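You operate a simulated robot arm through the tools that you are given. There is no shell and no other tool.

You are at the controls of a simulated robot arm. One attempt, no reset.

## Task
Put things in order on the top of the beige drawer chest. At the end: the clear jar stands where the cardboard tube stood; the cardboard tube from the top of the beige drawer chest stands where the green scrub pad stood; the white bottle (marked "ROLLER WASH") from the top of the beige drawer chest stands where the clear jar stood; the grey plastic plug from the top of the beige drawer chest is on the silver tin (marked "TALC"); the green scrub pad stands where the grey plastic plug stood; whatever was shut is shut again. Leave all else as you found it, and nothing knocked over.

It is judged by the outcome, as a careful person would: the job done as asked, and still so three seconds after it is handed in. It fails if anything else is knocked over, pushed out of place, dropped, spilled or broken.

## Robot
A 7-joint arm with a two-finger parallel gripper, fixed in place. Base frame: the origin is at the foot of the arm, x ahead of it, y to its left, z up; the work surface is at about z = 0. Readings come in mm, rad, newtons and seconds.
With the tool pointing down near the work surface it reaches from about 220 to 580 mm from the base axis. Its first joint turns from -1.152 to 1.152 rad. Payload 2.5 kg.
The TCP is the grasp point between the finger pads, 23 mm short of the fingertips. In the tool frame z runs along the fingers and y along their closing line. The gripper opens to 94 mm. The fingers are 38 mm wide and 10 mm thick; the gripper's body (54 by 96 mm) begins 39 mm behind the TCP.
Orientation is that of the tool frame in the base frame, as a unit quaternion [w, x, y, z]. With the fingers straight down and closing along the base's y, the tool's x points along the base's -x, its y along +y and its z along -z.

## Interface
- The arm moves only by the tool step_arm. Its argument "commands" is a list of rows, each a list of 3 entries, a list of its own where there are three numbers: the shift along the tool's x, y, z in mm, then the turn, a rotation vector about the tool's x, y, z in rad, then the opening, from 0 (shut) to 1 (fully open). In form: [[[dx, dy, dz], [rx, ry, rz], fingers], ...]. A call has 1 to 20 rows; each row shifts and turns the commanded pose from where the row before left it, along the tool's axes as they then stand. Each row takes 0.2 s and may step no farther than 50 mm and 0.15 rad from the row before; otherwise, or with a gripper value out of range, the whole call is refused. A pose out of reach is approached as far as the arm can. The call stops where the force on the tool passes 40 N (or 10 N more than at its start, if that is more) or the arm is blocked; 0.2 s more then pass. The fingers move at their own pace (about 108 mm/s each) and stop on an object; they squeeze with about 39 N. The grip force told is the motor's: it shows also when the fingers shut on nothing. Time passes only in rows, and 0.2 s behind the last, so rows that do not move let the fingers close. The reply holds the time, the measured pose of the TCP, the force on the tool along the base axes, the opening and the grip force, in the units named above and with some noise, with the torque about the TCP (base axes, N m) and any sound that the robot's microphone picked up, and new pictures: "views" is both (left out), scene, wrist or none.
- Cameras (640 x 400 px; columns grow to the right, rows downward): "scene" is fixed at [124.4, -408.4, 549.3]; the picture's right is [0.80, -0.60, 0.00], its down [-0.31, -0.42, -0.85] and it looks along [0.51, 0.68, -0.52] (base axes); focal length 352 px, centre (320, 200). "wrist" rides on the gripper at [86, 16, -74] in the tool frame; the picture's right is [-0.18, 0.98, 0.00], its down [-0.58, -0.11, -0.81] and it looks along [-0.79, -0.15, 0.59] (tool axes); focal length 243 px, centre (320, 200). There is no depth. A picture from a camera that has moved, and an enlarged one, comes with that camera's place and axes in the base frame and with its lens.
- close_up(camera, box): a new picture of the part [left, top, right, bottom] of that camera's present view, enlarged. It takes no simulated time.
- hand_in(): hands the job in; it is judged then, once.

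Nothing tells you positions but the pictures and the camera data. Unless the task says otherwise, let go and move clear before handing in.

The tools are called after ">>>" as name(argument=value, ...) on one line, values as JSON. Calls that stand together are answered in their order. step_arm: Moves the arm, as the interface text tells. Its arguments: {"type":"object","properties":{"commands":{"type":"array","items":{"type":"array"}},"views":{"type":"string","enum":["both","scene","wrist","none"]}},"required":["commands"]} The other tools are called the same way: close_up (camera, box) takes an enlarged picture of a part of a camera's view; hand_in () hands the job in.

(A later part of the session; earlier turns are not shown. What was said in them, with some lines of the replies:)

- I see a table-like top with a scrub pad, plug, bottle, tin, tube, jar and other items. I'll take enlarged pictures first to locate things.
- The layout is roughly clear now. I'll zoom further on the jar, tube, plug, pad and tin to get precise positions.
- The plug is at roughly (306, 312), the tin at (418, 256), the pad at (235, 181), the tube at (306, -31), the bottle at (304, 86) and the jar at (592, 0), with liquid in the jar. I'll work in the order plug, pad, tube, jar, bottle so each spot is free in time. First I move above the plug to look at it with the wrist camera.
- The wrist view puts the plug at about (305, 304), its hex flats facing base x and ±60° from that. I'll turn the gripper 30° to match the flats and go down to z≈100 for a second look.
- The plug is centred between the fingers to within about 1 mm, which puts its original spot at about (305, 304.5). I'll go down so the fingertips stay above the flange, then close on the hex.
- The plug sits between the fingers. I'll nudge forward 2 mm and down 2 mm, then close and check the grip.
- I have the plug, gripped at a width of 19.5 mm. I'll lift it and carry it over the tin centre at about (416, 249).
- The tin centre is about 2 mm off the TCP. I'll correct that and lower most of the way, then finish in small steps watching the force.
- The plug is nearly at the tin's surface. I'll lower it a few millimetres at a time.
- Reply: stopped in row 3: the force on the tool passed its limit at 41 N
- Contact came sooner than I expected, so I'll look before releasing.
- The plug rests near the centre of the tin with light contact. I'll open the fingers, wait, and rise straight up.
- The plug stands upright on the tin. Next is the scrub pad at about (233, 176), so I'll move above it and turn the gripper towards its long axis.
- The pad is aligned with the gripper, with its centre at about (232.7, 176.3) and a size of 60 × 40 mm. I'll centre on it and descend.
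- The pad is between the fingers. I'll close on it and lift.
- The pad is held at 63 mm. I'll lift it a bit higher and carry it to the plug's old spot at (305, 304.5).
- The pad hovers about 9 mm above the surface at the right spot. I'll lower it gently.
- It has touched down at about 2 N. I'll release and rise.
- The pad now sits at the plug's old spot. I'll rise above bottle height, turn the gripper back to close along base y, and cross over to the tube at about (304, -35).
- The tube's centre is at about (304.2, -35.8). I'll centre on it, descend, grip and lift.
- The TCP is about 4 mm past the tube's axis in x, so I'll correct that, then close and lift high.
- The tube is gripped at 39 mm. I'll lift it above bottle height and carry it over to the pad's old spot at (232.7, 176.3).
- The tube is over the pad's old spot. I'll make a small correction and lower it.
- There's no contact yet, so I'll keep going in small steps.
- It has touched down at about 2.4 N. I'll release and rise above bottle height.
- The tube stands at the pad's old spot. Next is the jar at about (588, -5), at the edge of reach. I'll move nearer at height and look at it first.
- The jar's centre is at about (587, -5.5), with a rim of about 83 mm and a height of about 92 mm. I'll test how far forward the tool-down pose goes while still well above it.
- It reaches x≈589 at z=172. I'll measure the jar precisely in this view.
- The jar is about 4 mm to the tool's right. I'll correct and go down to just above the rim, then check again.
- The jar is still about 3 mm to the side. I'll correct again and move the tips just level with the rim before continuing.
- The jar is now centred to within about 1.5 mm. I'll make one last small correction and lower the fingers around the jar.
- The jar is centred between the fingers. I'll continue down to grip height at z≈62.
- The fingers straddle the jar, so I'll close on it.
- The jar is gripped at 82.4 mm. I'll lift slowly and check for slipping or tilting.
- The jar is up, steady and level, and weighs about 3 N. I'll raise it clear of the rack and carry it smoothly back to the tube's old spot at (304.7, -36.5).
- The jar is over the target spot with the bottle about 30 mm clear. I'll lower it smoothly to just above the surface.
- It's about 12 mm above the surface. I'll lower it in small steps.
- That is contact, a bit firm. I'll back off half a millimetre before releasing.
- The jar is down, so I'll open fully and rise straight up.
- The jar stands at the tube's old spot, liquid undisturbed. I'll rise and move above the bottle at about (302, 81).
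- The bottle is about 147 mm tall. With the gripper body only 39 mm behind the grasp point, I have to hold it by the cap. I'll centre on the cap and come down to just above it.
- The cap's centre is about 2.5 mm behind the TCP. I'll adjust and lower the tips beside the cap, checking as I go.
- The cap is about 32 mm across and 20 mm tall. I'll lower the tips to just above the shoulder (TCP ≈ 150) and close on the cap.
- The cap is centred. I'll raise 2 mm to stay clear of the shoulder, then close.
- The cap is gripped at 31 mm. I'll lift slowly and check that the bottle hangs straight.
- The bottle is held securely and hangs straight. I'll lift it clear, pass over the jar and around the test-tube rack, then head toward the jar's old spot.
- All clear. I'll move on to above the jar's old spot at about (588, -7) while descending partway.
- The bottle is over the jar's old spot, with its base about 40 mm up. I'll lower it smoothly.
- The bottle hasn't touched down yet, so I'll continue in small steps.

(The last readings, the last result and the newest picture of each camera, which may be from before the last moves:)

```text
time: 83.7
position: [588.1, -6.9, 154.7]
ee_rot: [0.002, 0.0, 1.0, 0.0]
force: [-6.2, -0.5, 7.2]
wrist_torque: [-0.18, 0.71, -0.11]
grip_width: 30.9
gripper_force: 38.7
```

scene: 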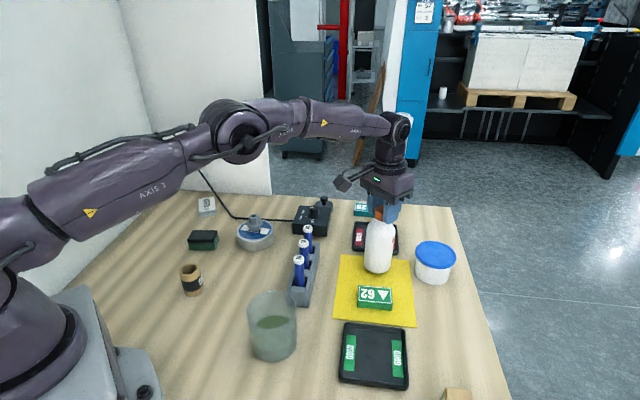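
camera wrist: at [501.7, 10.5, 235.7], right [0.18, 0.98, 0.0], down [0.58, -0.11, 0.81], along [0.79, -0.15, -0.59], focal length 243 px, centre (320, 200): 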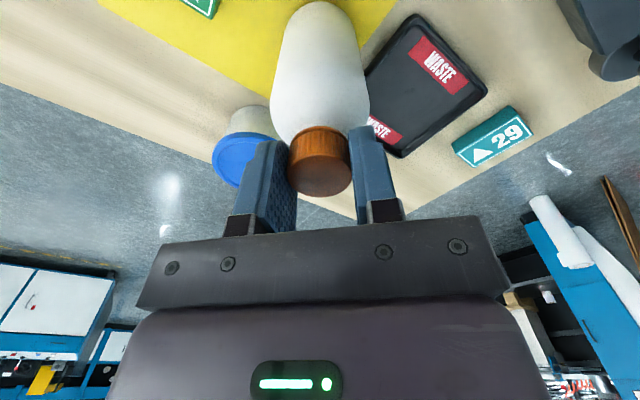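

It's in contact with a little side load, so I'll back off slightly before releasing.

>>> step_arm(commands=[[[0, 0, -0.5], [0, 0, 0], 0.1], [[0, 0, 0], [0, 0, 0], 0.1]], views="both")

>>> close_up(camera="scene", box=[330, 200, 430, 300])

>>> close_up(camera="wrist", box=[220, 0, 420, 205])

```text
time: 84.3
position: [587.6, -7.2, 155.3]
ee_rot: [0.002, -0.001, 1.0, 0.001]
force: [-5.5, 0.1, 8.4]
wrist_torque: [-0.17, 0.83, -0.06]
grip_width: 31.0
gripper_force: 39.1
camera wrist: at [501.7, 9.4, 229.9], right [0.18, 0.98, 0.0], down [0.58, -0.11, 0.81], along [0.79, -0.15, -0.59], focal length 243 px, centre (320, 200)
```

scene: 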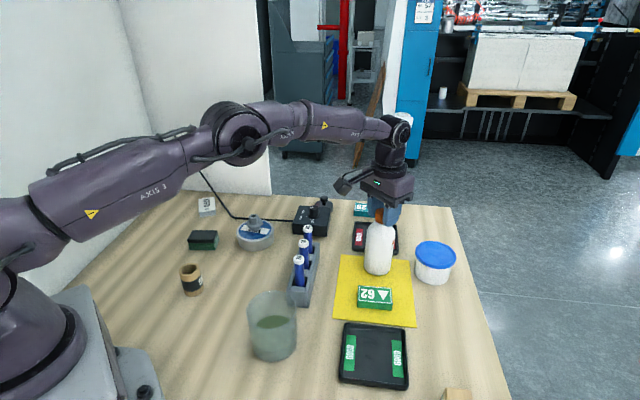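
wrist: 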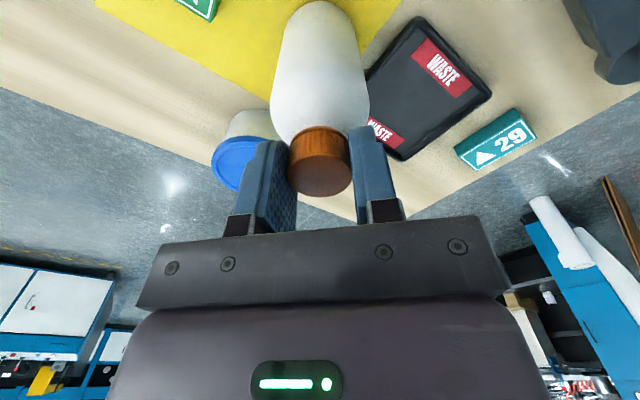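

```text
4.00 times, centred on (380, 250) of scene
camera zoom: at [124.4, -408.4, 549.4], right [0.8, -0.6, 0.0], down [-0.31, -0.42, -0.85], along [0.51, 0.68, -0.52], focal length 1407 px, centre (80, 0)
```

zoom: 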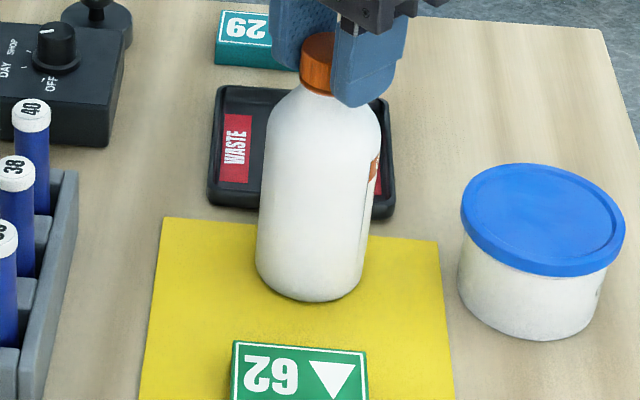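

```text
1.95 times, centred on (320, 102) of wrist
camera zoom: at [501.7, 9.4, 229.9], right [0.18, 0.98, 0.0], down [0.58, -0.11, 0.81], along [0.79, -0.15, -0.59], focal length 473 px, centre (320, 390)
```

zoom: 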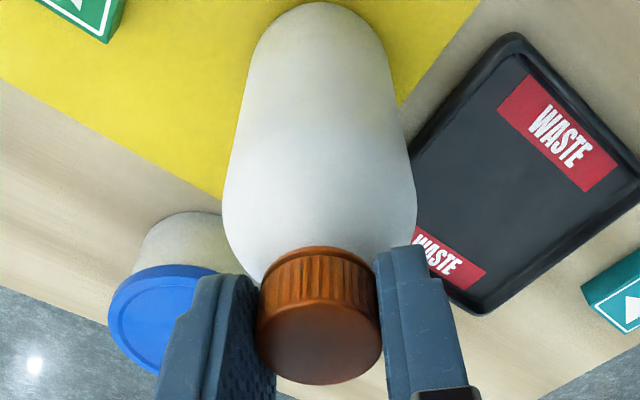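

>>> step_arm(commands=[[[0, 0, -0.5], [0, 0, 0], 0.1], [[0, 0, 0], [0, 0, 0], 0.1]], views="none")

```text
time: 84.9
position: [588.5, -5.9, 156.1]
ee_rot: [0.002, -0.001, 1.0, 0.0]
force: [-3.9, -1.5, 3.9]
wrist_torque: [-0.11, 0.46, -0.06]
grip_width: 30.7
gripper_force: 39.0
```

>>> step_arm(commands=[[[0, 0, -0.3], [0, 0, 0], 0.1], [[0, 0, 0], [0, 0, 0], 0.1]], views="none")

```text
time: 85.5
position: [587.4, -7.7, 155.8]
ee_rot: [0.001, 0.0, 1.0, 0.001]
force: [-1.1, -0.8, 0.2]
wrist_torque: [-0.21, 0.09, -0.02]
grip_width: 31.3
gripper_force: 39.1
```

The load is now almost exactly the bottle's own weight. I'll release gently and rise.

>>> step_arm(commands=[[[0, 0, 0], [0, 0, 0], 0.36], [[0, 0, 0], [0, 0, 0], 0.42], [[0, 0, 0], [0, 0, 0], 0.55], [[0, 0, 0], [0, 0, 0], 0.65], [[0, 0, 0], [0, 0, 0], 0.65]], views="both")

>>> close_up(camera="scene", box=[330, 200, 430, 300])

```text
time: 86.7
position: [587.7, -6.2, 154.8]
ee_rot: [0.002, 0.0, 1.0, 0.001]
force: [0.0, 0.5, 0.6]
wrist_torque: [0.02, -0.03, 0.03]
grip_width: 61.0
gripper_force: 0.0
camera wrist: at [501.6, 9.6, 229.9], right [0.18, 0.98, 0.0], down [0.58, -0.11, 0.81], along [0.79, -0.15, -0.59], focal length 243 px, centre (320, 200)
```

scene: 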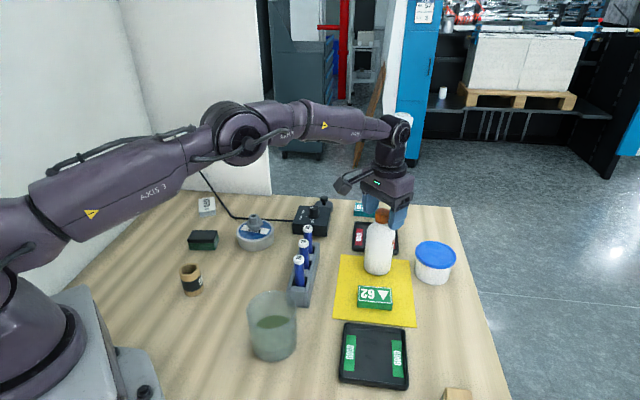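
wrist: 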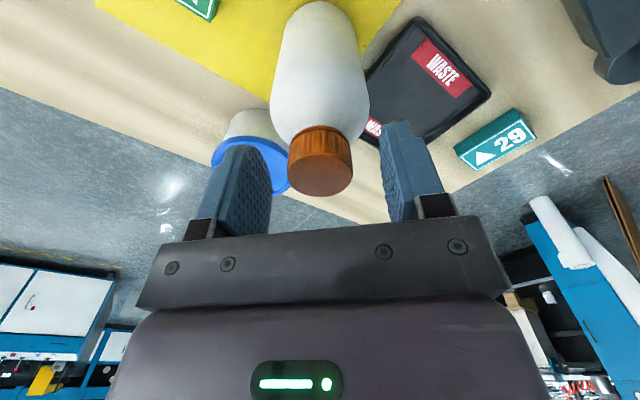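

```text
4.00 times, centred on (380, 250) of scene
camera zoom: at [124.4, -408.4, 549.3], right [0.8, -0.6, 0.0], down [-0.31, -0.42, -0.85], along [0.51, 0.68, -0.52], focal length 1407 px, centre (80, 0)
```

zoom: 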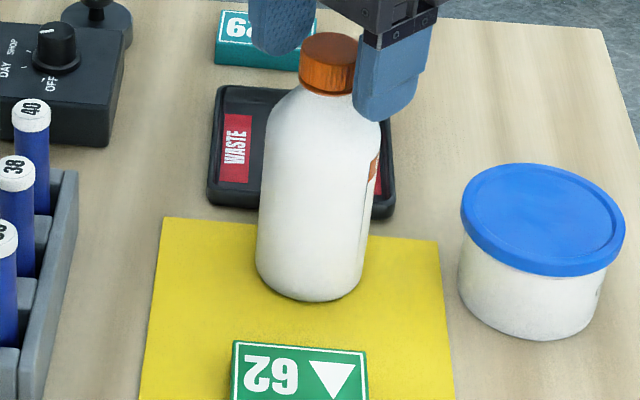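

The bottle stands upright on its own. I'll rise straight up and withdraw well clear.

>>> step_arm(commands=[[[0, 0, -8], [0, 0, 0], 0.65], [[0, 0, -15], [0, 0, 0], 0.65], [[0, 0, -25], [0, 0, 0], 0.65], [[5, 0, -25], [0, 0, 0], 0.65], [[20, 0, -25], [0, 0, 0], 0.65], [[35, 5, -15], [0, 0, 0], 0.65], [[40, 10, 0], [0, 0, 0], 0.65], [[40, 15, 0], [0, 0, 0], 0.65], [[15, 20, 0], [0, 0, 0], 0.65], [[0, 5, 0], [0, 0, 0], 0.65], [[0, 0, 0], [0, 0, 0], 0.65], [[0, 0, 0], [0, 0, 0], 0.65]], views="both")

>>> close_up(camera="scene", box=[150, 180, 350, 305])

>>> close_up(camera="scene", box=[310, 180, 510, 305])

>>> close_up(camera="scene", box=[200, 275, 400, 400])

>>> close_up(camera="scene", box=[320, 275, 520, 400])

```text
time: 89.3
position: [433.8, 48.8, 267.9]
ee_rot: [0.003, 0.0, 1.0, 0.001]
force: [-0.7, 0.1, 0.2]
wrist_torque: [0.01, 0.02, 0.05]
grip_width: 61.4
gripper_force: 0.0
camera wrist: at [346.6, 65.8, 342.3], right [0.18, 0.98, 0.0], down [0.58, -0.11, 0.81], along [0.79, -0.15, -0.59], focal length 243 px, centre (320, 200)
```

scene: 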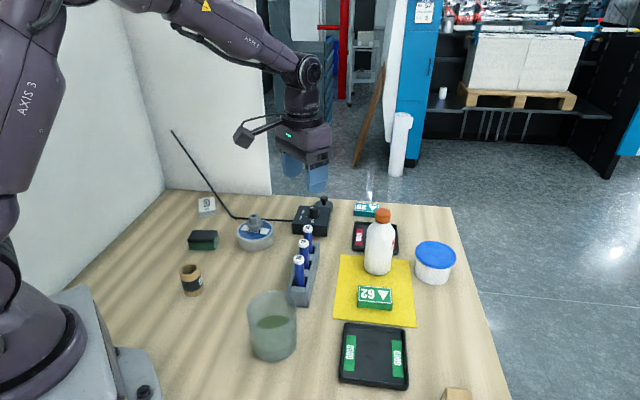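
wrist: 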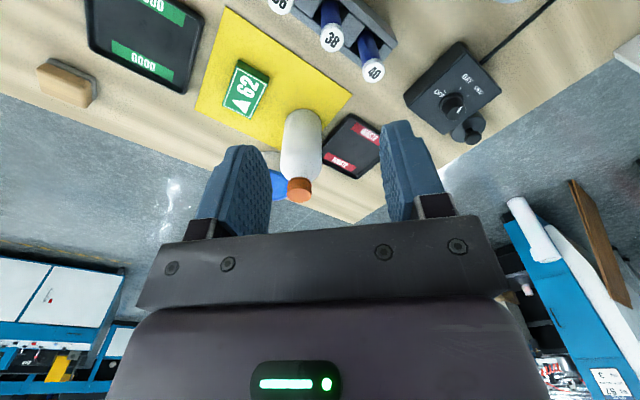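

```text
3.20 times, centred on (250, 242) of scene
camera zoom: at [124.4, -408.4, 549.3], right [0.8, -0.6, 0.0], down [-0.31, -0.42, -0.85], along [0.51, 0.68, -0.52], focal length 1126 px, centre (544, 64)
```

zoom: 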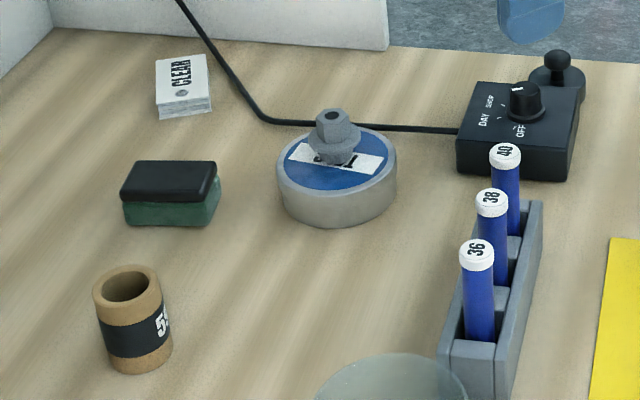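

```text
3.20 times, centred on (410, 242) of scene
camera zoom: at [124.4, -408.4, 549.3], right [0.8, -0.6, 0.0], down [-0.31, -0.42, -0.85], along [0.51, 0.68, -0.52], focal length 1126 px, centre (32, 64)
```

zoom: 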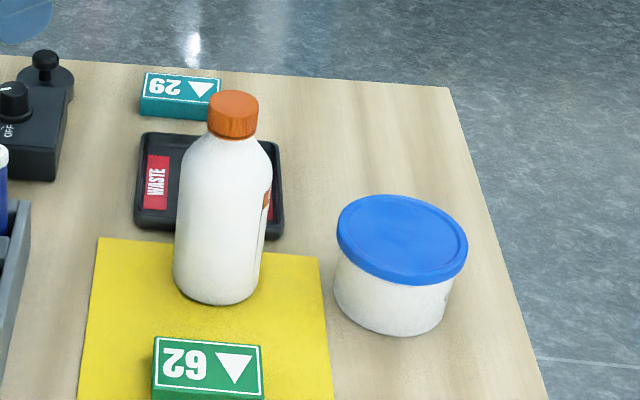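

```text
3.20 times, centred on (300, 338) of scene
camera zoom: at [124.4, -408.4, 549.3], right [0.8, -0.6, 0.0], down [-0.31, -0.42, -0.85], along [0.51, 0.68, -0.52], focal length 1126 px, centre (384, -240)
```

zoom: 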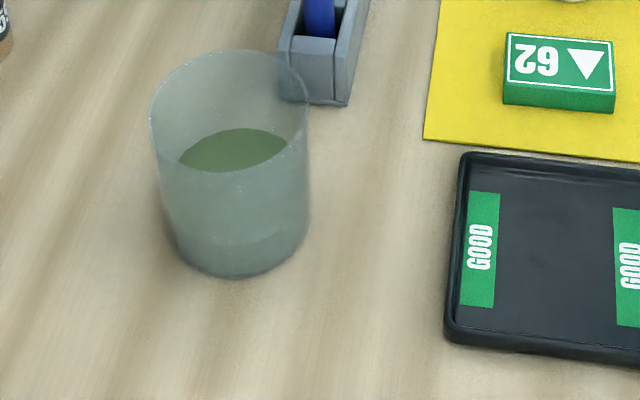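

```text
3.20 times, centred on (420, 338) of scene
camera zoom: at [124.4, -408.4, 549.3], right [0.8, -0.6, 0.0], down [-0.31, -0.42, -0.85], along [0.51, 0.68, -0.52], focal length 1126 px, centre (0, -240)
```

zoom: 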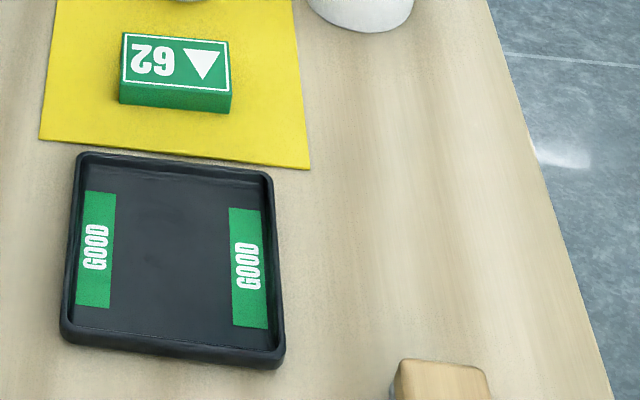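

The plug is on the tin, the pad where the plug stood, the tube where the pad stood, the jar where the tube stood, and the bottle where the jar stood. All are upright, nothing else has shifted, and the gripper is empty and clear, so I'm handing in.

>>> hand_in()

```text
The job is handed in.
```

I finished the rearrangement and handed it in; I haven't seen the judge's result. In the last pictures everything stood upright, nothing else looked moved, and the gripper was empty and clear.

- **Grey plug:** on top of the TALC tin, close to its centre.
- **Green scrub pad:** where the plug stood, within about 2 mm.
- **Cardboard tube:** where the scrub pad stood, within about 2 mm.
- **Clear jar:** where the tube stood. It holds some liquid, and I saw no spill. I put it about 1–2 mm off, but one rougher reading from the fixed camera allowed up to 6 mm.
- **ROLLER WASH bottle:** where the clear jar stood, within roughly 4–5 mm, on the yellow sheet. I carried it by its cap because it is too tall to fit under the gripper any other way.

I didn't open anything, so there was nothing to shut again.
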